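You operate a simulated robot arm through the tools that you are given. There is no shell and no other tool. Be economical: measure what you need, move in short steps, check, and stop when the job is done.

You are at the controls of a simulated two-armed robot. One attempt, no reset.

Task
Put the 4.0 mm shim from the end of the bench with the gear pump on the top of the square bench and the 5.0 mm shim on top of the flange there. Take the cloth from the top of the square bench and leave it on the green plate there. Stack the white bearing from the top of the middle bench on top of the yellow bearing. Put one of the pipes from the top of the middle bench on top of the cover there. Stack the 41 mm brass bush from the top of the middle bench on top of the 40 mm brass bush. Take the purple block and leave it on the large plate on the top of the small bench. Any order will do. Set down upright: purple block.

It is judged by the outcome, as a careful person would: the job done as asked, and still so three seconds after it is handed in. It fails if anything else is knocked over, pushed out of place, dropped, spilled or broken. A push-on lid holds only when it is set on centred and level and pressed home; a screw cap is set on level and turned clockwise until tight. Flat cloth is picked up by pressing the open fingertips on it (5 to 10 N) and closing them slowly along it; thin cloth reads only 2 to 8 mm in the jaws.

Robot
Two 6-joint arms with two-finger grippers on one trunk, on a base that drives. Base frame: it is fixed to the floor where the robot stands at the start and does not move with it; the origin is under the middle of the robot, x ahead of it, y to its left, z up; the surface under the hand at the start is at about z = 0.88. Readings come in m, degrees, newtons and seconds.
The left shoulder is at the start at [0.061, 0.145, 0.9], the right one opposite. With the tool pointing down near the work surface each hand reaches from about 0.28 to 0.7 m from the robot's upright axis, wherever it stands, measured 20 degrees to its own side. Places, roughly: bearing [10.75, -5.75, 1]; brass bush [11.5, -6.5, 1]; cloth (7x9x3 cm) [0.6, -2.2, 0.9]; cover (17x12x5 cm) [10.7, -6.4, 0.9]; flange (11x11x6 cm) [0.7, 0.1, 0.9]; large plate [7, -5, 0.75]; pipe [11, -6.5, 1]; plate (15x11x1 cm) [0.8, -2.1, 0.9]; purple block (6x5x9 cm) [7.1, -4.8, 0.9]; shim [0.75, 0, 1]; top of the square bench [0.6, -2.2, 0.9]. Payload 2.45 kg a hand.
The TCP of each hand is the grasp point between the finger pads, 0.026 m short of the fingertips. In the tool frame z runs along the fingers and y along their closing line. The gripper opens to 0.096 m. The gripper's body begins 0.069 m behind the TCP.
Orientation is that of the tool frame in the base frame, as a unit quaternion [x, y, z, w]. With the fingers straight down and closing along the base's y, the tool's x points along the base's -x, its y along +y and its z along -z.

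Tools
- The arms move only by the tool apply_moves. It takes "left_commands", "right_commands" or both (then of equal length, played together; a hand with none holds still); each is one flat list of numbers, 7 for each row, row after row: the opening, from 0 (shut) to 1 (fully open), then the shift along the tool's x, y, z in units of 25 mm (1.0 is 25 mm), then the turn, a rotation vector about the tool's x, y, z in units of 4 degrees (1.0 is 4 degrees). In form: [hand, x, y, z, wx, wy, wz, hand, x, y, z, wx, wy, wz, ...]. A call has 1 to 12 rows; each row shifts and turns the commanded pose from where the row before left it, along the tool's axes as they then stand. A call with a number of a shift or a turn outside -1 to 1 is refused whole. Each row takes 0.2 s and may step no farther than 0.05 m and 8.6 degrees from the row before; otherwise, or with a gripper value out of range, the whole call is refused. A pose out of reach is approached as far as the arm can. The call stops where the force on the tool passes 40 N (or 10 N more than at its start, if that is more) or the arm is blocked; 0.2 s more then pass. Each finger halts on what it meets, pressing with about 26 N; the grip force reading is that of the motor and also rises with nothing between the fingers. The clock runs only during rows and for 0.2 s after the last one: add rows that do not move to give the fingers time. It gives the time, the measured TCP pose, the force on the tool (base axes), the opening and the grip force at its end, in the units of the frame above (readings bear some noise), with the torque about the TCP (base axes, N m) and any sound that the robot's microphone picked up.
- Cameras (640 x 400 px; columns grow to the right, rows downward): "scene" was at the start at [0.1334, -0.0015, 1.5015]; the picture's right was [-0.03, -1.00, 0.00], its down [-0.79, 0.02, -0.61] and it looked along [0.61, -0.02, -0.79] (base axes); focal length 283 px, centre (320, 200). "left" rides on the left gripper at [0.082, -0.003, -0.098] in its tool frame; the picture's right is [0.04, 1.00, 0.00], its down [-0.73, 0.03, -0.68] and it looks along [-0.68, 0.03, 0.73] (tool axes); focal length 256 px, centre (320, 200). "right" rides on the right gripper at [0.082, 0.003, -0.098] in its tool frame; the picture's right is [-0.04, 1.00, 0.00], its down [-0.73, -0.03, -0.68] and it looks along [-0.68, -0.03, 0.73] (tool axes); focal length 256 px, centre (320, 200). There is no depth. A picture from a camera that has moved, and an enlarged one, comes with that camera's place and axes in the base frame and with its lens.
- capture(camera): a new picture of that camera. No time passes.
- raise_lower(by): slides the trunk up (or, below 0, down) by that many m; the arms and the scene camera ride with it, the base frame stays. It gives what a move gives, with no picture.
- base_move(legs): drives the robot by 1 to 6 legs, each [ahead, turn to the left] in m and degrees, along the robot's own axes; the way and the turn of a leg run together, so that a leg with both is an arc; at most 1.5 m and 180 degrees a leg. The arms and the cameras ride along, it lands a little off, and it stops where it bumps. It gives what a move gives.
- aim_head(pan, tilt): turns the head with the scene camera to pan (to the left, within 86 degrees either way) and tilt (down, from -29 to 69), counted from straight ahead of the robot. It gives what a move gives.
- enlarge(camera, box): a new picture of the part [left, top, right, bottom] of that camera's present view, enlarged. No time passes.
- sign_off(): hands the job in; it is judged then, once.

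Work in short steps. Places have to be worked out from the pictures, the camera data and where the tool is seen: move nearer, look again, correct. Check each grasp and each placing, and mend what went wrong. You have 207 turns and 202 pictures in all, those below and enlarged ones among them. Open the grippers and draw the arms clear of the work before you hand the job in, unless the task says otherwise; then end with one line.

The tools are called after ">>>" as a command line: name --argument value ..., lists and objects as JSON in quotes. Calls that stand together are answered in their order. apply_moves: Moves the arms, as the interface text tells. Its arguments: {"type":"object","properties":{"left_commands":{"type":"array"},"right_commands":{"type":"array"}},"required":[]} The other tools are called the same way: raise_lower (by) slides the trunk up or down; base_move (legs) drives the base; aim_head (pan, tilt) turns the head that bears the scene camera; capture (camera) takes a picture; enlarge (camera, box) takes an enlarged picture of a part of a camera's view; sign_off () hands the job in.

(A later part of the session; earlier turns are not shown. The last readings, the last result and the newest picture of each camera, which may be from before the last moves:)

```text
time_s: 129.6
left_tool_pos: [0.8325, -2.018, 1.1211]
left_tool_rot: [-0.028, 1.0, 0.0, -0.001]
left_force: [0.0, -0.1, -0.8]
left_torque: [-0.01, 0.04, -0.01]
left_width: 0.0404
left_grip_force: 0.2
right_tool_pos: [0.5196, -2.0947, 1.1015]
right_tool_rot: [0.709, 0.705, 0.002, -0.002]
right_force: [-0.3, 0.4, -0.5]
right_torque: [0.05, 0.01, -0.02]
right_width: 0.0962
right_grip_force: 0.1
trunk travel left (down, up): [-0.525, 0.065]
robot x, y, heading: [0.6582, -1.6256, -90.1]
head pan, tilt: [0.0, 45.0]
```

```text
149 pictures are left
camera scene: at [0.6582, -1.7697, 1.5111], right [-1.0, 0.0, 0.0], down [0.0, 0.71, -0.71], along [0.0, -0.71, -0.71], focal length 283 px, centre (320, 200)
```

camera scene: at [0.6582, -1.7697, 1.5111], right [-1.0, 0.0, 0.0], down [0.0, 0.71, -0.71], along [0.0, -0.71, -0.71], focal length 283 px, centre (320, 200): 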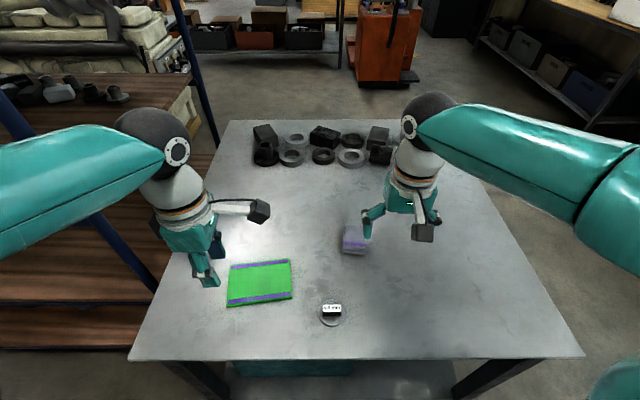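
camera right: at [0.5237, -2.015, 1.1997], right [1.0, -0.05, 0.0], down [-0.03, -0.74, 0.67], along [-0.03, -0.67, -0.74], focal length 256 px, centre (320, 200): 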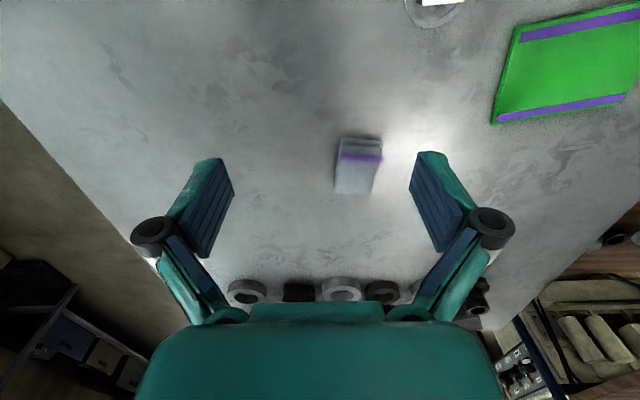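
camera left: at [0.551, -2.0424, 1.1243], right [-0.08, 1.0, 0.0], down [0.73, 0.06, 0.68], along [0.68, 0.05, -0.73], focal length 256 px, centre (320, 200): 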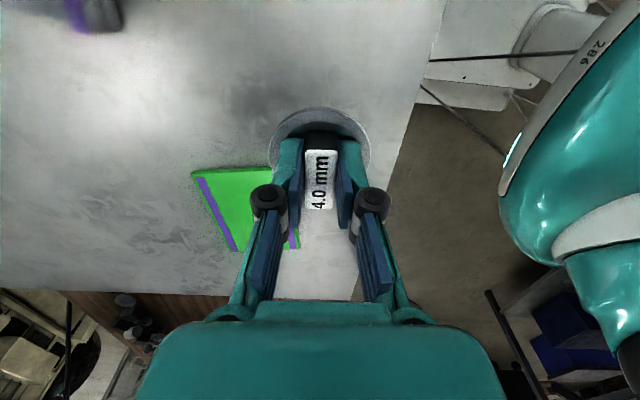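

Move the right hand above the cloth (≈[0.572,-2.222]) and down to z≈0.98 to check alignment.

>>> apply_moves --right_commands '[1, -0.86, 0.35, 0, 0, 0, 0, 1, -0.86, 0.35, 0, 0, 0, 0, 1, -0.86, 0.35, 0, 0, 0, 0, 1, -0.86, 0.35, 0, 0, 0, 0, 1, -0.86, 0.35, 0, 0, 0, 0, 1, -0.86, 0.35, 0, 0, 0, 0, 1, 0, 0, 1, 0, 0, 0, 1, 0, 0, 1, 0, 0, 0, 1, 0, 0, 1, 0, 0, 0, 1, 0, 0, 1, 0, 0, 0, 1, 0, 0, 0.8, 0, 0, 0]'

>>> capture --camera "right"

>>> enlarge --camera "scene" --box '[290, 180, 430, 280]'

```text
time_s: 132.0
left_tool_pos: [0.8311, -2.0154, 1.1221]
left_tool_rot: [-0.028, 1.0, -0.001, 0.0]
left_force: [0.4, -0.6, -0.1]
left_torque: [-0.02, -0.03, 0.01]
left_width: 0.0403
left_grip_force: 0.1
right_tool_pos: [0.5716, -2.2218, 0.9817]
right_tool_rot: [0.709, 0.705, 0.002, -0.001]
right_force: [0.5, -1.0, -1.0]
right_torque: [-0.02, -0.02, -0.01]
right_width: 0.0962
right_grip_force: 0.1
trunk travel left (down, up): [-0.525, 0.065]
robot x, y, heading: [0.6604, -1.6265, -89.8]
head pan, tilt: [0.0, 45.0]
```

```text
148 pictures are left
camera right: at [0.5759, -2.1419, 1.0808], right [1.0, -0.05, 0.0], down [-0.04, -0.74, 0.68], along [-0.03, -0.67, -0.74], focal length 256 px, centre (320, 200)
```

right: 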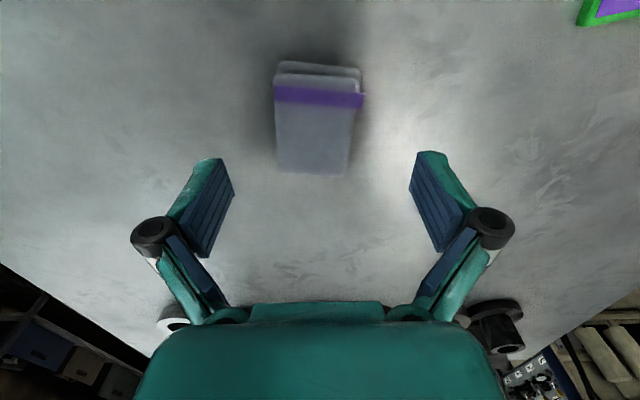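

```text
4.00 times, centred on (360, 230) of scene
camera zoom: at [0.6579, -1.7677, 1.5113], right [-1.0, 0.0, 0.0], down [0.0, 0.71, -0.71], along [0.0, -0.71, -0.71], focal length 1131 px, centre (160, 80)
```

zoom: 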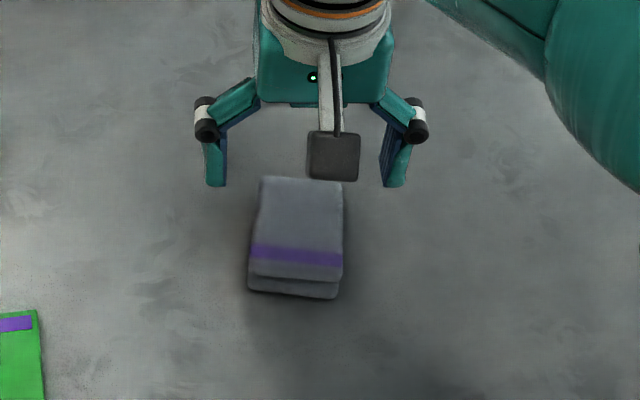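

Well centred. Descend straddling the cloth to z≈0.913 and close on it.

>>> apply_moves --right_commands '[1, -0.1, -0.06, 1, 0, 0, 0, 1, -0.1, 0, 1, 0, 0, 0, 1, 0, 0, 0.5, 0, 0, 0, 1, 0, 0, 0.25, 0, 0, 0, 0.75, 0, 0, 0, 0, 0, 0, 0.5, 0, 0, 0, 0, 0, 0, 0.3, 0, 0, 0, 0, 0, 0, 0.3, 0, 0, 0, 0, 0, 0, 0.3, 0, 0, 0, 0, 0, 0]'

>>> capture --camera "right"

```text
time_s: 134.0
left_tool_pos: [0.8332, -2.0152, 1.1226]
left_tool_rot: [-0.028, 1.0, -0.002, 0.0]
left_force: [-0.9, 0.5, -0.7]
left_torque: [0.01, -0.02, 0.0]
left_width: 0.0403
left_grip_force: 0.0
right_tool_pos: [0.5697, -2.2248, 0.9127]
right_tool_rot: [0.709, 0.705, 0.002, -0.002]
right_force: [0.8, 0.0, 0.8]
right_torque: [0.03, 0.01, -0.03]
right_width: 0.0628
right_grip_force: 25.9
trunk travel left (down, up): [-0.525, 0.065]
robot x, y, heading: [0.6636, -1.621, -90.0]
head pan, tilt: [0.0, 45.0]
```

```text
146 pictures are left
camera right: at [0.5745, -2.1455, 1.0116], right [1.0, -0.05, 0.0], down [-0.03, -0.74, 0.68], along [-0.03, -0.67, -0.74], focal length 256 px, centre (320, 200)
```

right: 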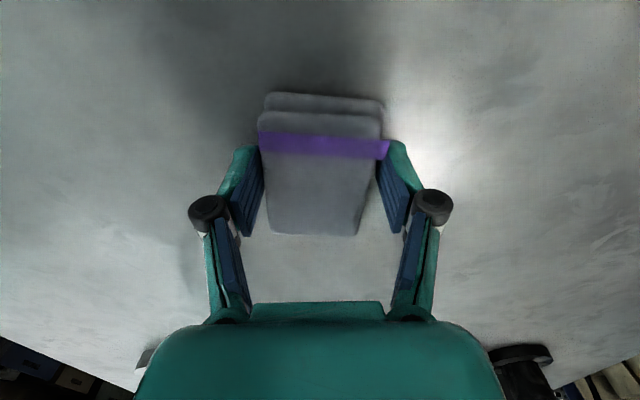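

Gripped (63 mm). Lift straight up a bit and check, while drawing the left hand away from above the plate.

>>> apply_moves --right_commands '[0.3, 0, 0, -0.5, 0, 0, 0, 0.3, 0, 0, -0.8, 0, 0, 0, 0.3, 0, 0, -0.8, 0, 0, 0, 0.3, 0, 0, -0.8, 0, 0, 0, 0.3, 0, 0, -0.8, 0, 0, 0, 0.3, 0, 0, 0, 0, 0, 0]' --left_commands '[0.4, -1, 0.5, -0.2, 0, 0, 0, 0.4, -1, 0.5, -0.2, 0, 0, 0, 0.4, -1, 0.5, -0.2, 0, 0, 0, 0.4, -1, 0.5, -0.2, 0, 0, 0, 0.4, -1, 0.5, 0, 0, 0, 0, 0.4, -1, 0.5, 0, 0, 0, 0]'

>>> capture --camera "right"

>>> capture --camera "scene"

```text
time_s: 135.4
left_tool_pos: [0.9778, -1.9305, 1.1398]
left_tool_rot: [-0.027, 1.0, -0.001, 0.0]
left_force: [-0.2, 1.1, -0.2]
left_torque: [0.02, -0.01, 0.0]
left_width: 0.0384
left_grip_force: 0.0
right_tool_pos: [0.5686, -2.2243, 1.0056]
right_tool_rot: [0.709, 0.705, 0.003, -0.001]
right_force: [-0.6, 0.1, -1.2]
right_torque: [-0.04, 0.01, 0.01]
right_width: 0.0625
right_grip_force: 25.5
trunk travel left (down, up): [-0.525, 0.065]
robot x, y, heading: [0.662, -1.6267, -90.1]
head pan, tilt: [0.0, 45.0]
```

```text
145 pictures are left
camera right: at [0.5734, -2.1462, 1.1053], right [1.0, -0.05, 0.0], down [-0.03, -0.74, 0.68], along [-0.03, -0.67, -0.74], focal length 256 px, centre (320, 200)
```

right: 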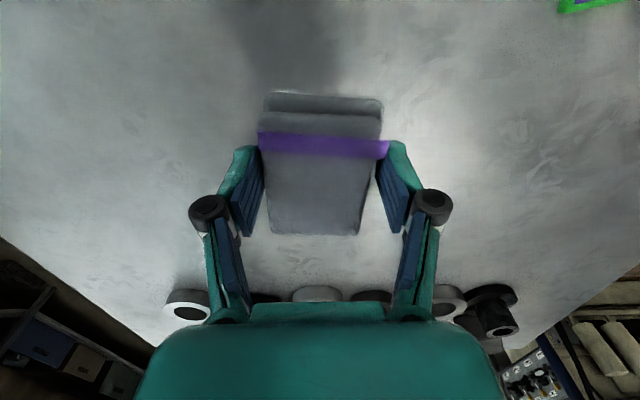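

```text
144 pictures are left
camera scene: at [0.6582, -1.7669, 1.5114], right [-1.0, 0.0, 0.0], down [0.0, 0.71, -0.71], along [0.0, -0.71, -0.71], focal length 283 px, centre (320, 200)
```

scene: 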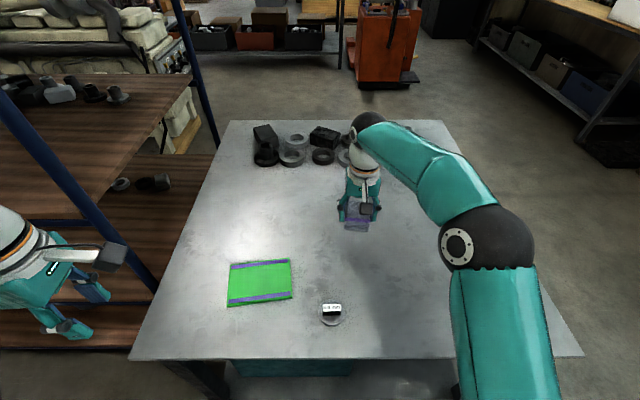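

Cloth is lifted. Carry it over the green plate (≈[0.803,-2.110]).

>>> apply_moves --right_commands '[0.3, 0.45, 0.936, 0, 0, 0, 0, 0.3, 0.45, 0.936, 0, 0, 0, 0, 0.3, 0.45, 0.936, 0, 0, 0, 0, 0.3, 0.45, 0.936, 0, 0, 0, 0, 0.3, 0.45, 0.936, 0, 0, 0, 0, 0.3, 0.45, 0.936, 0, 0, 0, 0, 0.3, 0.45, 0.936, 0, 0, 0, 0, 0.3, 0.45, 0.936, 0, 0, 0, 0, 0.3, 0.45, 0.936, 0, 0, 0, 0, 0.3, 0.45, 0.936, 0, 0, 0, 0, 0.3, 0, 0, 0, 0, 0, 0]'

>>> capture --camera "right"

>>> capture --camera "scene"

```text
time_s: 138.0
left_tool_pos: [0.9785, -1.9307, 1.1403]
left_tool_rot: [-0.028, 1.0, -0.001, 0.0]
left_force: [-0.4, 0.4, 0.7]
left_torque: [-0.02, -0.02, 0.02]
left_width: 0.0386
left_grip_force: 0.1
right_tool_pos: [0.7791, -2.1373, 1.0177]
right_tool_rot: [0.731, 0.682, 0.008, 0.01]
right_force: [-0.3, 0.1, -0.1]
right_torque: [0.0, 0.03, 0.0]
right_width: 0.0621
right_grip_force: 26.0
trunk travel left (down, up): [-0.525, 0.065]
robot x, y, heading: [0.6609, -1.622, -90.0]
head pan, tilt: [0.0, 45.0]
stopped in row 11 (right hand): the arm was blocked; the commanded pose is now the measured one
```

```text
143 pictures are left
camera right: at [0.7863, -2.0565, 1.1165], right [0.99, -0.11, 0.03], down [-0.1, -0.73, 0.68], along [-0.05, -0.68, -0.73], focal length 256 px, centre (320, 200)
```

right: 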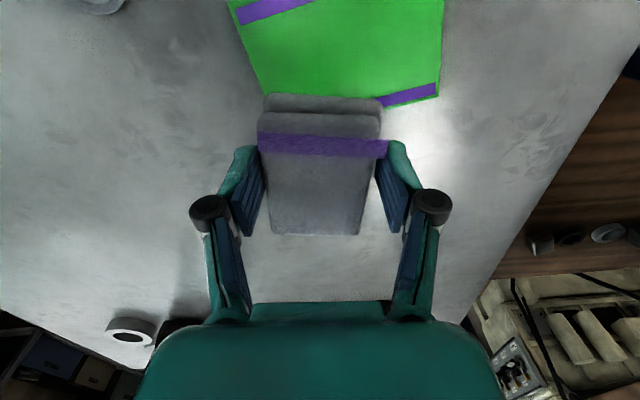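

```text
142 pictures are left
camera scene: at [0.6577, -1.7674, 1.5108], right [-1.0, 0.0, 0.0], down [0.0, 0.71, -0.71], along [0.0, -0.71, -0.71], focal length 283 px, centre (320, 200)
```

scene: 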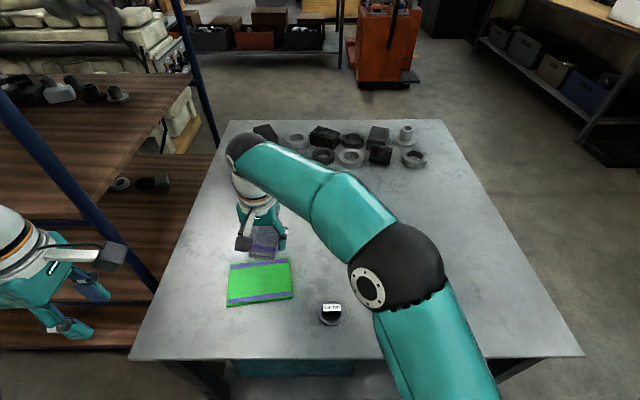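

The right arm is at its cross-body limit. Turning the base left ~10° brings the hand over the plate; then I'll relevel and adjust.

>>> base_move --legs '[[0, 10]]'

>>> capture --camera "right"

```text
time_s: 139.2
left_tool_pos: [1.027, -1.8696, 1.1406]
left_tool_rot: [-0.117, 0.993, -0.001, 0.0]
left_force: [0.5, 0.3, -0.3]
left_torque: [0.01, 0.06, -0.02]
left_width: 0.0382
left_grip_force: 0.1
right_tool_pos: [0.8638, -2.1113, 1.0217]
right_tool_rot: [0.672, 0.74, 0.009, 0.012]
right_force: [-0.3, 0.5, -1.2]
right_torque: [-0.01, 0.0, 0.0]
right_width: 0.0619
right_grip_force: 26.1
trunk travel left (down, up): [-0.525, 0.065]
robot x, y, heading: [0.6524, -1.625, -79.8]
head pan, tilt: [0.0, 45.0]
```

```text
141 pictures are left
camera right: at [0.8571, -2.0306, 1.1207], right [1.0, 0.06, 0.03], down [0.02, -0.73, 0.68], along [0.06, -0.68, -0.73], focal length 256 px, centre (320, 200)
```

right: 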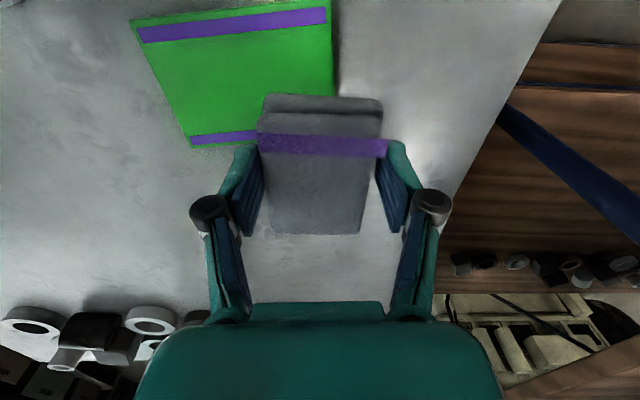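

Relevel and shift to [0.803,-2.110], lowering to z≈0.97.

>>> apply_moves --right_commands '[0.3, 0.09, -0.81, 0, 0.21, 0.04, 0, 0.3, 0.09, -0.81, 0, 0.21, 0.04, 0, 0.3, 0.09, -0.81, 0, 0, 0, 0, 0.3, 0, 0, 0.8, 0, 0, 0, 0.3, 0, 0, 0.8, 0, 0, 0]'

>>> capture --camera "right"

>>> enlarge --camera "scene" --box '[200, 180, 380, 300]'

```text
time_s: 140.4
left_tool_pos: [1.0277, -1.8692, 1.1414]
left_tool_rot: [-0.117, 0.993, -0.001, 0.0]
left_force: [-0.2, -0.9, 0.2]
left_torque: [-0.03, 0.0, -0.01]
left_width: 0.0385
left_grip_force: 0.1
right_tool_pos: [0.8044, -2.112, 0.9822]
right_tool_rot: [0.672, 0.741, 0.001, 0.002]
right_force: [0.3, -0.2, 0.3]
right_torque: [0.03, 0.03, -0.01]
right_width: 0.0618
right_grip_force: 26.3
trunk travel left (down, up): [-0.525, 0.065]
robot x, y, heading: [0.6543, -1.6243, -79.7]
head pan, tilt: [0.0, 45.0]
```

```text
140 pictures are left
camera right: at [0.7994, -2.0317, 1.0808], right [1.0, 0.06, 0.0], down [0.04, -0.73, 0.68], along [0.04, -0.68, -0.73], focal length 256 px, centre (320, 200)
```

right: 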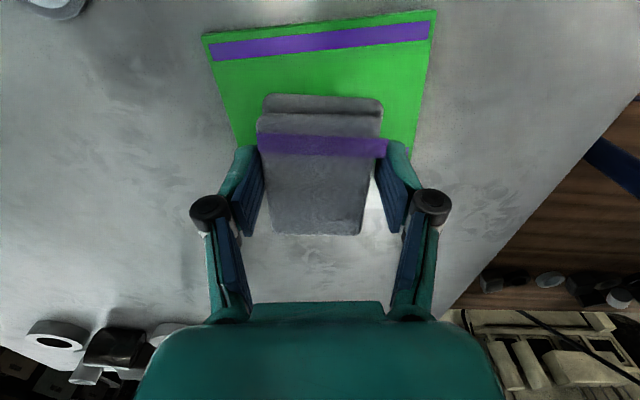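

```text
3.33 times, centred on (290, 240) of scene
camera zoom: at [0.6765, -1.7658, 1.5114], right [-0.98, -0.18, 0.0], down [-0.12, 0.7, -0.71], along [0.12, -0.7, -0.71], focal length 942 px, centre (420, 67)
```

zoom: 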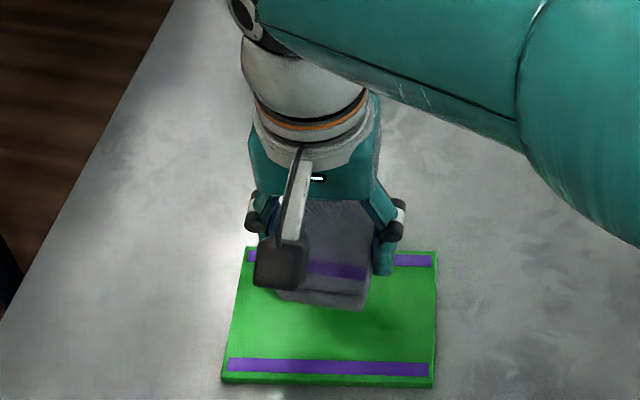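

Centred over the plate. Lower to contact (≈z 0.924).

>>> apply_moves --right_commands '[0.3, -0.04, -0.1, 1, 0, 0, 0, 0.3, 0, 0, 0.8, 0, 0, 0, 0.3, 0, 0, 0.3, 0, 0, 0, 0.3, 0, 0, 0.12, 0, 0, 0, 0.3, 0, 0, 0.08, 0, 0, 0, 0.3, 0, 0, 0, 0, 0, 0]'

>>> enlarge --camera "scene" --box '[200, 180, 380, 300]'

```text
time_s: 141.8
left_tool_pos: [1.026, -1.8692, 1.14]
left_tool_rot: [-0.117, 0.993, -0.001, -0.001]
left_force: [0.1, 0.3, -0.2]
left_torque: [-0.01, -0.01, 0.0]
left_width: 0.0383
left_grip_force: 0.1
right_tool_pos: [0.8015, -2.1123, 0.9233]
right_tool_rot: [0.672, 0.741, 0.001, 0.002]
right_force: [-0.7, 0.5, -0.7]
right_torque: [0.0, 0.02, 0.01]
right_width: 0.0616
right_grip_force: 25.9
trunk travel left (down, up): [-0.525, 0.065]
robot x, y, heading: [0.6554, -1.6232, -79.7]
head pan, tilt: [0.0, 45.0]
```

```text
3.33 times, centred on (290, 240) of scene
camera zoom: at [0.6767, -1.7657, 1.5114], right [-0.98, -0.18, 0.0], down [-0.12, 0.7, -0.71], along [0.12, -0.7, -0.71], focal length 942 px, centre (420, 67)
```

zoom: 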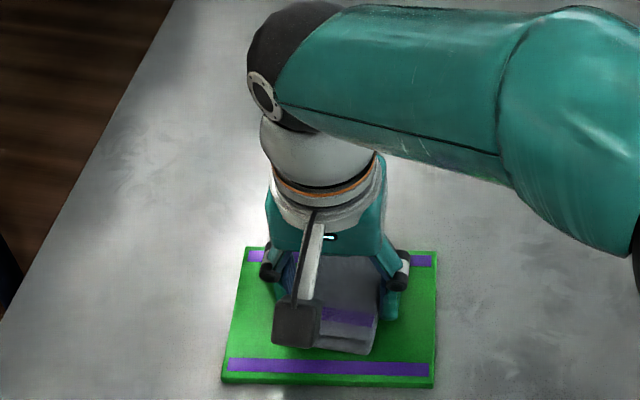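

Nearly down; lower a few mm more and release.

>>> apply_moves --right_commands '[0.3, 0, 0, 0.08, 0, 0, 0, 0.3, 0, 0, 0.06, 0, 0, 0, 0.3, 0, 0, 0, 0, 0, 0]'

```text
time_s: 142.6
left_tool_pos: [1.0261, -1.8693, 1.1415]
left_tool_rot: [-0.117, 0.993, -0.001, 0.0]
left_force: [0.2, -0.1, -0.2]
left_torque: [-0.01, 0.02, 0.0]
left_width: 0.0384
left_grip_force: 0.1
right_tool_pos: [0.8006, -2.1114, 0.9215]
right_tool_rot: [0.672, 0.74, 0.001, 0.003]
right_force: [1.8, -1.1, 13.8]
right_torque: [0.41, 0.0, -0.07]
right_width: 0.0613
right_grip_force: 25.7
trunk travel left (down, up): [-0.525, 0.065]
robot x, y, heading: [0.6537, -1.6212, -79.9]
head pan, tilt: [0.0, 45.0]
```

Contact (14 N). Ease slightly, open fully and lift.

>>> apply_moves --right_commands '[0.3, 0, 0, -0.08, 0, 0, 0, 0.75, 0, 0, 0, 0, 0, 0, 1, 0, 0, 0, 0, 0, 0, 1, 0, 0, 0, 0, 0, 0, 1, 0, 0, -0.4, 0, 0, 0, 1, 0, 0, -1, 0, 0, 0, 1, 0, 0, -1, 0, 0, 0, 1, 0, 0, -1, 0, 0, 0, 1, 0, 0, -1, 0, 0, 0, 1, 0, 0, -1, 0, 0, 0, 1, 0, -1, -1, 0, 0, 0, 1, 0, -1, -1, 0, 0, 0]'

>>> capture --camera "scene"

```text
time_s: 145.2
left_tool_pos: [1.0271, -1.8695, 1.1401]
left_tool_rot: [-0.117, 0.993, -0.001, 0.0]
left_force: [-0.8, 0.1, -0.1]
left_torque: [0.01, -0.02, 0.04]
left_width: 0.0386
left_grip_force: 0.0
right_tool_pos: [0.7527, -2.1154, 1.1058]
right_tool_rot: [0.672, 0.741, 0.001, 0.002]
right_force: [0.0, 0.1, 0.3]
right_torque: [-0.04, -0.01, -0.02]
right_width: 0.096
right_grip_force: 0.0
trunk travel left (down, up): [-0.525, 0.065]
robot x, y, heading: [0.6558, -1.6235, -79.6]
head pan, tilt: [0.0, 45.0]
```

```text
137 pictures are left
camera scene: at [0.6762, -1.7653, 1.5114], right [-0.98, -0.18, 0.0], down [-0.12, 0.7, -0.71], along [0.12, -0.7, -0.71], focal length 283 px, centre (320, 200)
```

scene: 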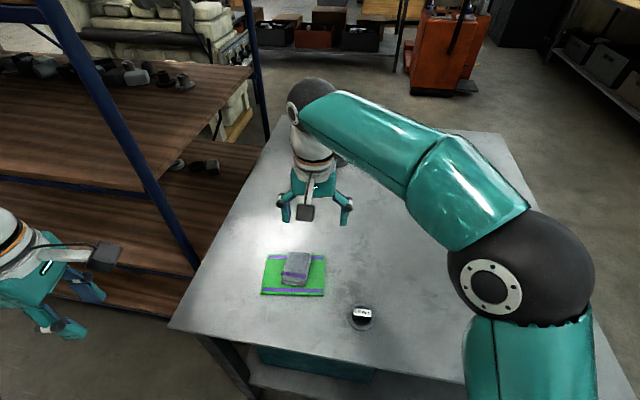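

Cloth lies on the plate, shim in place. I bring the arms to a compact carry pose (right hand back to its side, left wrist turned back to default) before driving off.

>>> apply_moves --right_commands '[1, 0.5, -1, 0, 0, 0, 0, 1, 0.5, -1, 0, 0, 0, 0, 1, 0.5, -1, 0, 0, 0, 0, 1, 0.5, -1, 0, 0, 0, 0, 1, 0.5, -1, 0, 0, 0, 0, 1, 0.5, -1, 0, 0, 0, 0, 1, 0.3, -1, 0, 0, 0, 0, 1, 0.2, -1, 0, 0, 0, 0, 1, 0, 0, 0, 0, 0, 0, 1, 0, 0, 0, 0, 0, 0, 1, 0, 0, 0, 0, 0, 0, 1, 0, 0, 0, 0, 0, 0]' --left_commands '[0.8, 0, 0, 0, 0, 0, 1, 0.8, 0, 0, 0, 0, 0, 1, 0.8, 0, 0, 0, 0, 0, 1, 0.8, 0, 0, 0, 0, 0, 1, 0.8, 0, 0, 0, 0, 0, 1, 0.8, 0, 0, 0, 0, 0, 1, 0.8, 0, 0, 0, 0, 0, 1, 0.8, 0, 0, 0, 0, 0, 1, 0.8, 0, 0, 0, 0, 0, 1, 0.8, 0, 0, 0, 0, 0, 1, 0.8, 0, 0, 0, 0, 0, 1, 0.8, 0, 0, 0, 0, 0, 1]'

>>> apply_moves --left_commands '[1, 0, 0, 0, 0, 0, 1, 1, 0, 0, 0, 0, 0, 1, 1, 0, 0, 0, 0, 0, 1, 1, 0, 0, 0, 0, 0, 1, 1, 0, 0, 0, 0, 0, 1, 1, 0, 0, 0, 0, 0, 1, 1, 0, 0, 0, 0, 0, 1, 1, 0, 0, 0, 0, 0, 1, 1, 0, 0, 0, 0, 0, 1, 1, 0, 0, 0, 0, 0, 1, 1, 0, 0, 0, 0, 0, 0.6, 1, 0, 0, 0, 0, 0, 0]'

>>> capture --camera "scene"

```text
time_s: 147.8
left_tool_pos: [1.0276, -1.869, 1.1409]
left_tool_rot: [0.299, 0.954, -0.001, 0.0]
left_force: [-0.8, -0.5, -0.1]
left_torque: [0.0, 0.0, -0.01]
left_width: 0.0767
left_grip_force: 0.1
right_tool_pos: [0.5441, -2.0491, 1.1081]
right_tool_rot: [0.672, 0.74, 0.001, 0.0]
right_force: [0.0, 0.0, -0.2]
right_torque: [0.02, 0.05, 0.0]
right_width: 0.0961
right_grip_force: 0.2
trunk travel left (down, up): [-0.525, 0.065]
robot x, y, heading: [0.6535, -1.6223, -79.7]
head pan, tilt: [0.0, 45.0]
```

```text
time_s: 150.4
left_tool_pos: [1.027, -1.8692, 1.1402]
left_tool_rot: [0.623, 0.782, 0.0, 0.001]
left_force: [0.1, -0.1, 0.0]
left_torque: [0.03, 0.03, 0.02]
left_width: 0.0964
left_grip_force: 0.0
right_tool_pos: [0.5431, -2.0489, 1.108]
right_tool_rot: [0.672, 0.74, 0.002, 0.001]
right_force: [-0.3, -0.5, 0.6]
right_torque: [0.01, 0.01, -0.01]
right_width: 0.0959
right_grip_force: 0.1
trunk travel left (down, up): [-0.525, 0.065]
robot x, y, heading: [0.6532, -1.6239, -79.8]
head pan, tilt: [0.0, 45.0]
```

```text
136 pictures are left
camera scene: at [0.6766, -1.7654, 1.5114], right [-0.98, -0.18, 0.0], down [-0.12, 0.7, -0.71], along [0.12, -0.7, -0.71], focal length 283 px, centre (320, 200)
```

scene: 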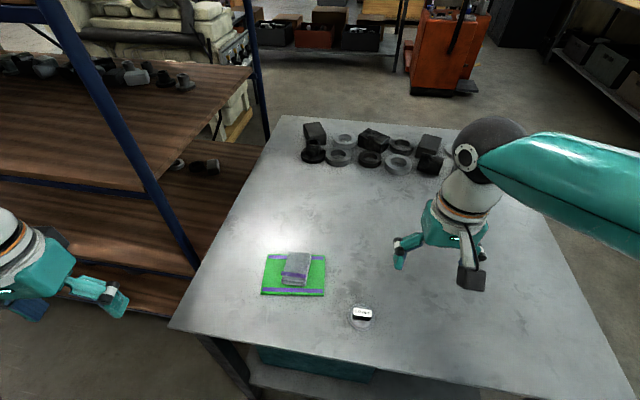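

Compact. Back off into the aisle and look around for the route toward [7,-5].

>>> base_move --legs '[[-0.5, 0]]'

>>> base_move --legs '[[0, 40]]'

>>> aim_head --pan 30 --tilt 15

>>> capture --camera "scene"

>>> aim_head --pan -55 --tilt 12

>>> capture --camera "scene"

```text
time_s: 153.4
left_tool_pos: [0.9389, -1.3796, 1.14]
left_tool_rot: [0.625, 0.781, -0.001, 0.001]
left_force: [-1.0, -0.4, -0.3]
left_torque: [-0.06, -0.02, 0.01]
left_width: 0.0961
left_grip_force: 0.0
right_tool_pos: [0.4523, -1.5558, 1.1084]
right_tool_rot: [0.674, 0.739, 0.002, 0.001]
right_force: [0.2, 0.8, 0.3]
right_torque: [-0.01, -0.01, -0.03]
right_width: 0.096
right_grip_force: 0.0
trunk travel left (down, up): [-0.525, 0.065]
robot x, y, heading: [0.5695, -1.1333, -80.0]
head pan, tilt: [0.0, 45.0]
```

```text
time_s: 155.8
left_tool_pos: [1.0102, -1.082, 1.1414]
left_tool_rot: [0.321, 0.947, 0.0, 0.001]
left_force: [-0.6, -0.2, -0.4]
left_torque: [0.05, 0.03, 0.04]
left_width: 0.0958
left_grip_force: 0.1
right_tool_pos: [0.7526, -1.5312, 1.106]
right_tool_rot: [0.38, 0.925, 0.002, 0.0]
right_force: [0.4, 0.5, 0.2]
right_torque: [0.0, -0.01, 0.05]
right_width: 0.0961
right_grip_force: 0.0
trunk travel left (down, up): [-0.525, 0.065]
robot x, y, heading: [0.5542, -1.152, -40.0]
head pan, tilt: [0.0, 45.0]
```

```text
time_s: 156.8
left_tool_pos: [1.0102, -1.0817, 1.1413]
left_tool_rot: [0.321, 0.947, 0.0, 0.001]
left_force: [0.4, 0.5, 0.1]
left_torque: [-0.03, 0.01, 0.03]
left_width: 0.0959
left_grip_force: 0.1
right_tool_pos: [0.7544, -1.5306, 1.109]
right_tool_rot: [0.38, 0.925, 0.001, 0.0]
right_force: [-0.1, 0.2, 0.9]
right_torque: [-0.03, -0.01, 0.02]
right_width: 0.0959
right_grip_force: 0.0
trunk travel left (down, up): [-0.525, 0.065]
robot x, y, heading: [0.5547, -1.1504, -40.1]
head pan, tilt: [30.0, 15.0]
```

```text
135 pictures are left
camera scene: at [0.6904, -1.2044, 1.5581], right [-0.18, -0.98, 0.0], down [-0.26, 0.05, -0.97], along [0.95, -0.17, -0.26], focal length 283 px, centre (320, 200)
```

scene: 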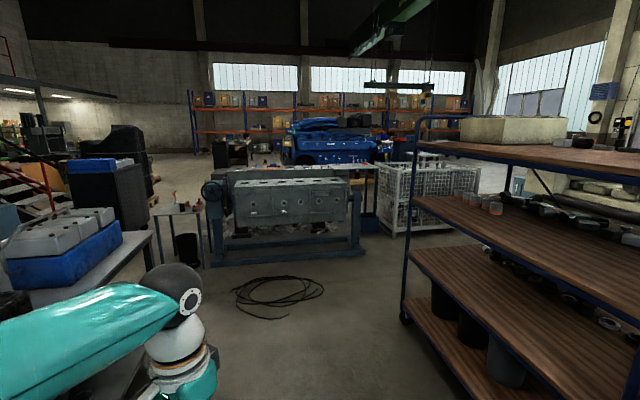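

```text
time_s: 158.4
left_tool_pos: [1.0097, -1.0822, 1.1405]
left_tool_rot: [0.32, 0.948, -0.001, 0.001]
left_force: [-0.5, 0.2, 0.4]
left_torque: [0.02, -0.03, 0.01]
left_width: 0.096
left_grip_force: 0.0
right_tool_pos: [0.7529, -1.5305, 1.1085]
right_tool_rot: [0.38, 0.925, 0.003, -0.001]
right_force: [0.1, -0.1, -0.5]
right_torque: [0.0, 0.0, 0.01]
right_width: 0.0959
right_grip_force: 0.1
trunk travel left (down, up): [-0.525, 0.065]
robot x, y, heading: [0.5547, -1.1518, -39.9]
head pan, tilt: [-55.0, 12.0]
```

```text
134 pictures are left
camera scene: at [0.5899, -1.2813, 1.5631], right [-1.0, 0.09, 0.0], down [0.02, 0.21, -0.98], along [-0.09, -0.97, -0.21], focal length 283 px, centre (320, 200)
```

scene: 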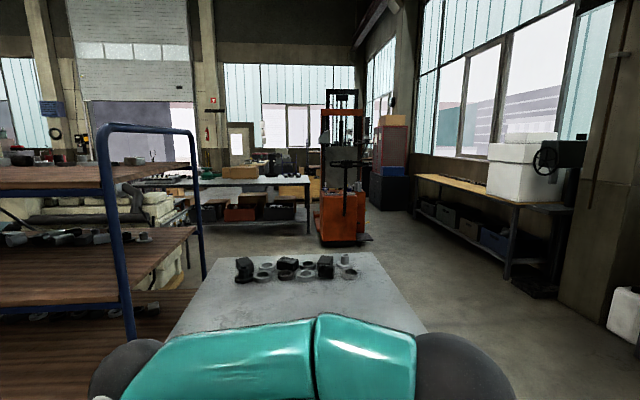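

East gap is tight; the west side of the square bench opens to a wide aisle leading south. I take that route: to about [-0.45,-1.7] first.

>>> base_move --legs '[[0, -40], [0, -40], [0, -31], [1.14, 0], [0, 31], [0, 30]]'

>>> aim_head --pan 0 --tilt 20

>>> capture --camera "scene"

```text
time_s: 162.4
left_tool_pos: [0.7847, -1.5449, 1.1439]
left_tool_rot: [0.796, 0.605, -0.001, 0.001]
left_force: [-0.6, -0.2, 0.1]
left_torque: [0.0, -0.06, -0.02]
left_width: 0.0961
left_grip_force: 0.1
right_tool_pos: [0.2725, -1.4718, 1.109]
right_tool_rot: [0.834, 0.552, 0.002, 0.002]
right_force: [-0.4, 0.2, 0.3]
right_torque: [0.0, -0.05, -0.03]
right_width: 0.0959
right_grip_force: 0.1
trunk travel left (down, up): [-0.525, 0.065]
robot x, y, heading: [0.5915, -1.1562, -108.2]
head pan, tilt: [-55.0, 12.0]
stopped in leg 2: the robot was blocked; the commanded pose is now the measured one
```

```text
time_s: 163.6
left_tool_pos: [0.7857, -1.5454, 1.1422]
left_tool_rot: [0.796, 0.606, 0.0, 0.001]
left_force: [0.1, 0.3, -0.1]
left_torque: [0.01, 0.0, -0.06]
left_width: 0.096
left_grip_force: 0.1
right_tool_pos: [0.2756, -1.4734, 1.1093]
right_tool_rot: [0.834, 0.552, 0.001, 0.002]
right_force: [1.0, -0.7, 0.1]
right_torque: [-0.01, -0.04, 0.0]
right_width: 0.0961
right_grip_force: 0.0
trunk travel left (down, up): [-0.525, 0.065]
robot x, y, heading: [0.5868, -1.1559, -108.6]
head pan, tilt: [0.0, 20.0]
```

```text
133 pictures are left
camera scene: at [0.5386, -1.3025, 1.5501], right [-0.95, 0.32, 0.0], down [0.11, 0.32, -0.94], along [-0.3, -0.89, -0.34], focal length 283 px, centre (320, 200)
```

scene: 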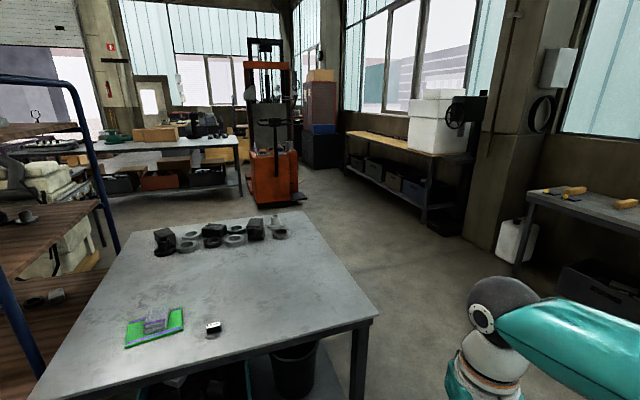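

Long turns in one call accumulate slip and stop; I'll use one turn of ≤42° per call.

>>> base_move --legs '[[0, -42]]'

>>> base_move --legs '[[1.15, 0]]'

>>> base_move --legs '[[0, 40]]'

>>> base_move --legs '[[0, 22]]'

>>> capture --camera "scene"

```text
time_s: 166.2
left_tool_pos: [0.4748, -1.5778, 1.1433]
left_tool_rot: [0.96, 0.282, -0.001, 0.001]
left_force: [0.1, 0.2, 0.1]
left_torque: [0.04, -0.01, 0.01]
left_width: 0.096
left_grip_force: 0.0
right_tool_pos: [0.1423, -1.1838, 1.1089]
right_tool_rot: [0.976, 0.219, 0.001, 0.001]
right_force: [0.1, 0.3, -0.1]
right_torque: [0.03, 0.0, -0.01]
right_width: 0.0957
right_grip_force: 0.1
trunk travel left (down, up): [-0.525, 0.065]
robot x, y, heading: [0.5995, -1.1719, -150.2]
head pan, tilt: [0.0, 20.0]
```

```text
time_s: 172.1
left_tool_pos: [-0.5088, -2.1354, 1.1435]
left_tool_rot: [0.961, 0.278, -0.001, 0.0]
left_force: [0.1, 0.3, -0.2]
left_torque: [0.02, -0.02, 0.01]
left_width: 0.0962
left_grip_force: 0.0
right_tool_pos: [-0.84, -1.737, 1.1097]
right_tool_rot: [0.976, 0.216, 0.002, 0.002]
right_force: [-1.2, -0.4, -0.7]
right_torque: [0.04, -0.03, 0.01]
right_width: 0.0962
right_grip_force: 0.0
trunk travel left (down, up): [-0.525, 0.065]
robot x, y, heading: [-0.3826, -1.7325, -150.6]
head pan, tilt: [0.0, 20.0]
```

```text
time_s: 174.5
left_tool_pos: [-0.2251, -2.1271, 1.1435]
left_tool_rot: [0.81, 0.587, -0.001, 0.001]
left_force: [-0.6, 0.2, -0.2]
left_torque: [0.03, -0.04, 0.0]
left_width: 0.0961
left_grip_force: 0.0
right_tool_pos: [-0.7326, -2.0307, 1.1099]
right_tool_rot: [0.846, 0.532, 0.001, 0.002]
right_force: [-0.3, 0.8, 0.1]
right_torque: [0.04, 0.03, -0.05]
right_width: 0.0961
right_grip_force: 0.1
trunk travel left (down, up): [-0.525, 0.065]
robot x, y, heading: [-0.4049, -1.7299, -110.9]
head pan, tilt: [0.0, 20.0]
```

```text
time_s: 176.2
left_tool_pos: [-0.0898, -2.0328, 1.1439]
left_tool_rot: [0.684, 0.729, -0.001, 0.001]
left_force: [-0.4, 0.6, 0.1]
left_torque: [0.0, 0.0, -0.01]
left_width: 0.096
left_grip_force: 0.0
right_tool_pos: [-0.5964, -2.1309, 1.1105]
right_tool_rot: [0.73, 0.683, 0.001, 0.001]
right_force: [-0.6, -0.2, 0.4]
right_torque: [-0.01, -0.01, 0.0]
right_width: 0.096
right_grip_force: 0.0
trunk travel left (down, up): [-0.525, 0.065]
robot x, y, heading: [-0.414, -1.7294, -89.3]
head pan, tilt: [0.0, 20.0]
```

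```text
132 pictures are left
camera scene: at [-0.4133, -1.8833, 1.5501], right [-1.0, -0.01, 0.0], down [0.0, 0.34, -0.94], along [0.01, -0.94, -0.34], focal length 283 px, centre (320, 200)
```

scene: 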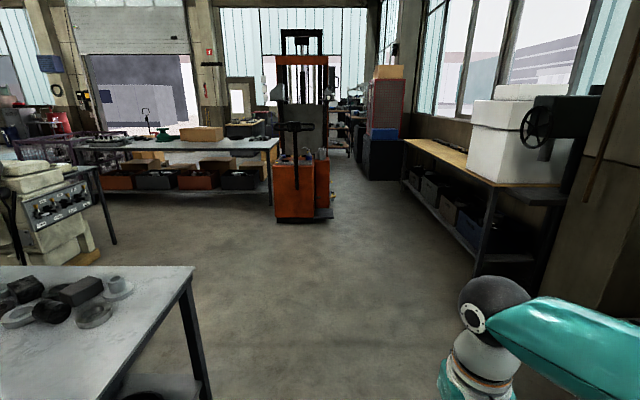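

Drive south along the aisle and look east.

>>> base_move --legs '[[1.4, 0], [0.9, 0]]'

>>> aim_head --pan 70 --tilt 20

>>> capture --camera "scene"

```text
time_s: 188.0
left_tool_pos: [-0.0682, -4.3951, 1.1443]
left_tool_rot: [0.687, 0.727, -0.001, 0.0]
left_force: [-0.3, -0.8, -0.2]
left_torque: [-0.02, 0.04, 0.01]
left_width: 0.0958
left_grip_force: 0.0
right_tool_pos: [-0.5758, -4.4897, 1.1097]
right_tool_rot: [0.733, 0.68, 0.002, 0.001]
right_force: [0.6, 0.5, -0.2]
right_torque: [0.02, 0.01, 0.0]
right_width: 0.0961
right_grip_force: 0.0
trunk travel left (down, up): [-0.525, 0.065]
robot x, y, heading: [-0.3897, -4.0866, -89.9]
head pan, tilt: [0.0, 20.0]
```

```text
time_s: 189.4
left_tool_pos: [-0.0682, -4.3939, 1.1456]
left_tool_rot: [0.687, 0.726, -0.001, 0.001]
left_force: [0.6, -0.4, -0.5]
left_torque: [-0.03, 0.02, -0.03]
left_width: 0.0959
left_grip_force: 0.1
right_tool_pos: [-0.5761, -4.4896, 1.1101]
right_tool_rot: [0.733, 0.681, 0.001, 0.001]
right_force: [-0.7, 0.1, -0.8]
right_torque: [-0.02, -0.05, 0.01]
right_width: 0.0961
right_grip_force: 0.1
trunk travel left (down, up): [-0.525, 0.065]
robot x, y, heading: [-0.3903, -4.0852, -89.8]
head pan, tilt: [70.0, 20.0]
```

```text
131 pictures are left
camera scene: at [-0.3035, -4.1808, 1.5501], right [-0.34, -0.94, 0.0], down [-0.32, 0.12, -0.94], along [0.88, -0.32, -0.34], focal length 283 px, centre (320, 200)
```

scene: 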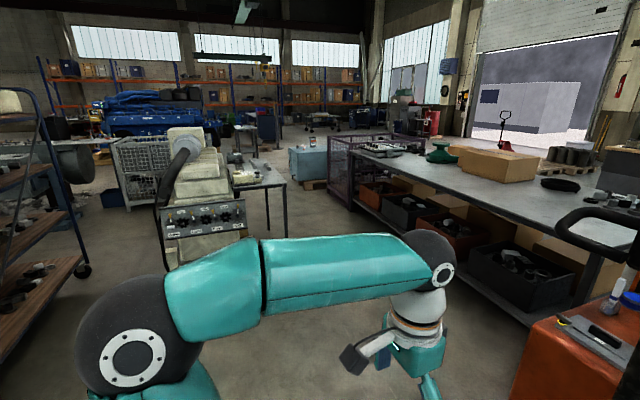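

The south gap (machine table y≈-4.8, long bench y≈-5.9) is ~1.1 m wide. I extend both hands forward and inward to pull the elbows in, then check the width.

>>> apply_moves --left_commands '[0.3, -0.96, -0.88, 0, 0, 0, 0, 0.3, -0.96, -0.88, 0, 0, 0, 0, 0.3, -0.96, -0.88, 0, 0, 0, 0, 0.3, -0.96, -0.88, 0, 0, 0, 0, 0.3, -0.96, -0.88, 0, 0, 0, 0, 0.3, -0.96, -0.88, 0, 0, 0, 0, 0.3, -0.96, -0.88, 0, 0, 0, 0, 0.3, -0.96, -0.88, 0, 0, 0, 0, 0.3, -0.96, -0.88, 0, 0, 0, 0, 0.3, -0.96, -0.88, 0, 0, 0, 0]' --right_commands '[0.3, -0.584, 0.344, 0, 0, 0, 0, 0.3, -0.584, 0.344, 0, 0, 0, 0, 0.3, -0.584, 0.344, 0, 0, 0, 0, 0.3, -0.584, 0.344, 0, 0, 0, 0, 0.3, -0.584, 0.344, 0, 0, 0, 0, 0.3, -0.584, 0.344, 0, 0, 0, 0, 0.3, -0.584, 0.344, 0, 0, 0, 0, 0.3, -0.584, 0.344, 0, 0, 0, 0, 0.3, -0.584, 0.344, 0, 0, 0, 0, 0.3, -0.584, 0.344, 0, 0, 0, 0]'

>>> aim_head --pan 0 --tilt 55

>>> capture --camera "scene"

```text
time_s: 191.6
left_tool_pos: [-0.2744, -4.6477, 1.1427]
left_tool_rot: [0.687, 0.727, 0.001, -0.001]
left_force: [-0.5, -0.3, -0.5]
left_torque: [0.04, -0.01, 0.0]
left_width: 0.0289
left_grip_force: 0.1
right_tool_pos: [-0.5007, -4.6438, 1.1097]
right_tool_rot: [0.732, 0.681, 0.002, 0.0]
right_force: [-0.1, 0.3, -0.6]
right_torque: [0.05, -0.02, -0.01]
right_width: 0.029
right_grip_force: 0.1
trunk travel left (down, up): [-0.525, 0.065]
robot x, y, heading: [-0.3874, -4.0859, -89.4]
head pan, tilt: [70.0, 20.0]
```

```text
time_s: 193.0
left_tool_pos: [-0.274, -4.6464, 1.1456]
left_tool_rot: [0.686, 0.727, 0.0, 0.001]
left_force: [0.6, -0.7, -0.1]
left_torque: [0.01, -0.01, 0.02]
left_width: 0.0286
left_grip_force: 0.1
right_tool_pos: [-0.5014, -4.6419, 1.1105]
right_tool_rot: [0.732, 0.681, 0.001, 0.0]
right_force: [-0.5, 1.3, 0.5]
right_torque: [-0.01, -0.01, 0.0]
right_width: 0.0285
right_grip_force: 0.1
trunk travel left (down, up): [-0.525, 0.065]
robot x, y, heading: [-0.3898, -4.0867, -89.4]
head pan, tilt: [0.0, 55.0]
```

```text
130 pictures are left
camera scene: at [-0.3907, -4.2221, 1.4979], right [-1.0, -0.01, 0.0], down [0.0, 0.82, -0.57], along [0.0, -0.57, -0.82], focal length 283 px, centre (320, 200)
```

scene: 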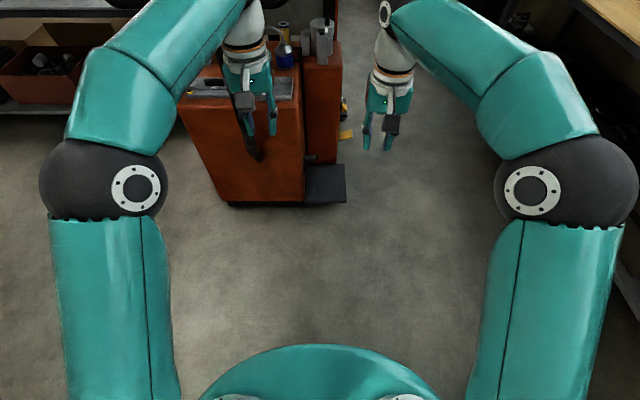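

Elbow half-width is ~0.48 m; at elbow height the real gap (machine body y≈-4.4 to box y≈-6.3) is wide enough. I head first to [1.2,-5.1].

>>> base_move --legs '[[0, 30]]'

>>> base_move --legs '[[0, 27]]'

>>> base_move --legs '[[1.5, 0], [0.3, 0]]'

>>> aim_head --pan 20 --tilt 25

>>> capture --camera "scene"

```text
time_s: 195.0
left_tool_pos: [-0.011, -4.5131, 1.145]
left_tool_rot: [0.475, 0.88, -0.001, 0.001]
left_force: [-0.3, -0.4, 0.2]
left_torque: [0.03, 0.01, 0.01]
left_width: 0.0287
left_grip_force: 0.0
right_tool_pos: [-0.208, -4.6216, 1.1109]
right_tool_rot: [0.531, 0.847, 0.002, 0.001]
right_force: [-0.3, 0.3, -0.2]
right_torque: [-0.01, -0.01, -0.03]
right_width: 0.0288
right_grip_force: 0.0
trunk travel left (down, up): [-0.525, 0.065]
robot x, y, heading: [-0.41, -4.0975, -59.6]
head pan, tilt: [0.0, 55.0]
```

```text
time_s: 196.9
left_tool_pos: [0.1359, -4.2865, 1.1449]
left_tool_rot: [0.257, 0.966, -0.001, 0.001]
left_force: [0.0, 0.3, -0.7]
left_torque: [0.01, 0.0, -0.02]
left_width: 0.0286
left_grip_force: 0.1
right_tool_pos: [0.0074, -4.4742, 1.1116]
right_tool_rot: [0.32, 0.947, 0.002, 0.0]
right_force: [0.3, 0.3, -0.1]
right_torque: [0.01, 0.04, 0.0]
right_width: 0.0287
right_grip_force: 0.1
trunk travel left (down, up): [-0.525, 0.065]
robot x, y, heading: [-0.4249, -4.1203, -33.2]
head pan, tilt: [0.0, 55.0]
```

```text
time_s: 206.3
left_tool_pos: [1.6498, -5.3324, 1.145]
left_tool_rot: [0.274, 0.962, 0.0, 0.0]
left_force: [0.3, -1.0, -1.2]
left_torque: [0.03, 0.01, 0.0]
left_width: 0.0288
left_grip_force: 0.1
right_tool_pos: [1.5138, -5.515, 1.1113]
right_tool_rot: [0.337, 0.941, 0.001, 0.0]
right_force: [0.1, 0.0, -1.2]
right_torque: [0.03, -0.01, 0.0]
right_width: 0.0287
right_grip_force: 0.1
trunk travel left (down, up): [-0.525, 0.065]
robot x, y, heading: [1.0995, -5.1474, -34.7]
head pan, tilt: [0.0, 55.0]
```

```text
time_s: 207.2
left_tool_pos: [1.6492, -5.3322, 1.1464]
left_tool_rot: [0.274, 0.962, 0.0, 0.001]
left_force: [0.8, -0.6, -0.6]
left_torque: [0.0, 0.01, -0.01]
left_width: 0.0287
left_grip_force: 0.0
right_tool_pos: [1.513, -5.514, 1.1122]
right_tool_rot: [0.337, 0.942, 0.003, 0.0]
right_force: [-0.7, 0.2, -1.0]
right_torque: [-0.04, -0.02, 0.02]
right_width: 0.0288
right_grip_force: 0.0
trunk travel left (down, up): [-0.525, 0.065]
robot x, y, heading: [1.0976, -5.1436, -34.7]
head pan, tilt: [20.0, 25.0]
```

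```text
129 pictures are left
camera scene: at [1.2337, -5.2048, 1.5418], right [-0.25, -0.97, 0.0], down [-0.41, 0.11, -0.91], along [0.88, -0.23, -0.42], focal length 283 px, centre (320, 200)
```

scene: 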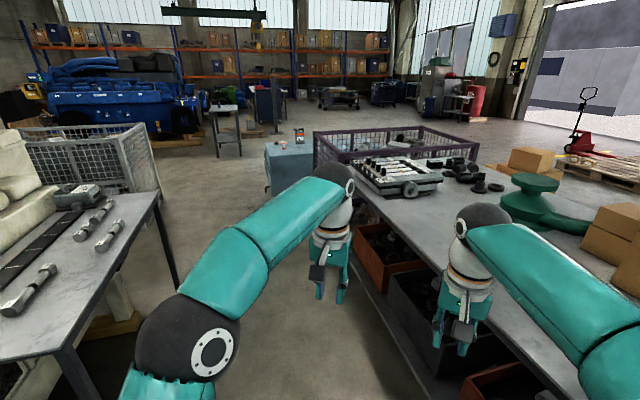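

The gap between table (y≈-4.63) and bench (y≈-5.85) is 1.2 m. Turn to face east and drive through at y≈-5.24.

>>> base_move --legs '[[0, 31]]'

>>> base_move --legs '[[1.5, 3], [0.6, 2]]'

>>> capture --camera "scene"

```text
time_s: 209.3
left_tool_pos: [1.6696, -5.0233, 1.1472]
left_tool_rot: [0.01, 1.0, 0.0, 0.0]
left_force: [-0.2, -0.5, 0.2]
left_torque: [0.05, 0.02, -0.02]
left_width: 0.0291
left_grip_force: 0.1
right_tool_pos: [1.6477, -5.2473, 1.1132]
right_tool_rot: [0.074, 0.997, 0.002, -0.001]
right_force: [0.8, -0.1, -0.2]
right_torque: [-0.02, -0.02, 0.02]
right_width: 0.0288
right_grip_force: 0.0
trunk travel left (down, up): [-0.525, 0.065]
robot x, y, heading: [1.0953, -5.1706, -4.0]
head pan, tilt: [20.0, 25.0]
```

```text
time_s: 219.9
left_tool_pos: [3.7594, -5.0697, 1.1466]
left_tool_rot: [-0.026, 1.0, 0.0, 0.0]
left_force: [1.0, -0.1, -0.2]
left_torque: [0.0, 0.03, 0.0]
left_width: 0.0288
left_grip_force: 0.0
right_tool_pos: [3.7526, -5.297, 1.1128]
right_tool_rot: [0.039, 0.999, 0.001, -0.001]
right_force: [0.4, 0.6, -0.2]
right_torque: [-0.02, 0.02, 0.0]
right_width: 0.0288
right_grip_force: 0.0
trunk travel left (down, up): [-0.525, 0.065]
robot x, y, heading: [3.2001, -5.2635, -0.1]
head pan, tilt: [20.0, 25.0]
```

```text
128 pictures are left
camera scene: at [3.345, -5.2299, 1.5418], right [0.34, -0.94, 0.0], down [-0.4, -0.14, -0.91], along [0.85, 0.31, -0.42], focal length 283 px, centre (320, 200)
```

scene: 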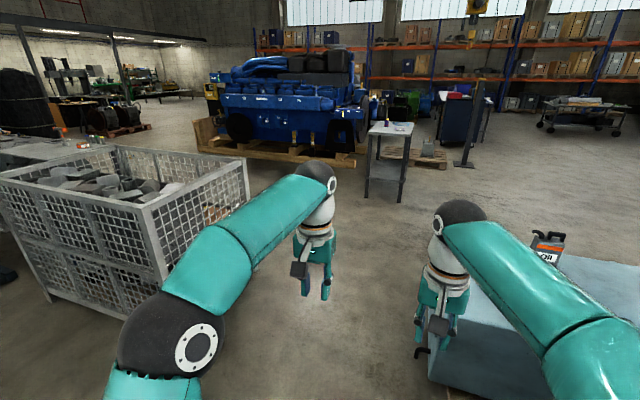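

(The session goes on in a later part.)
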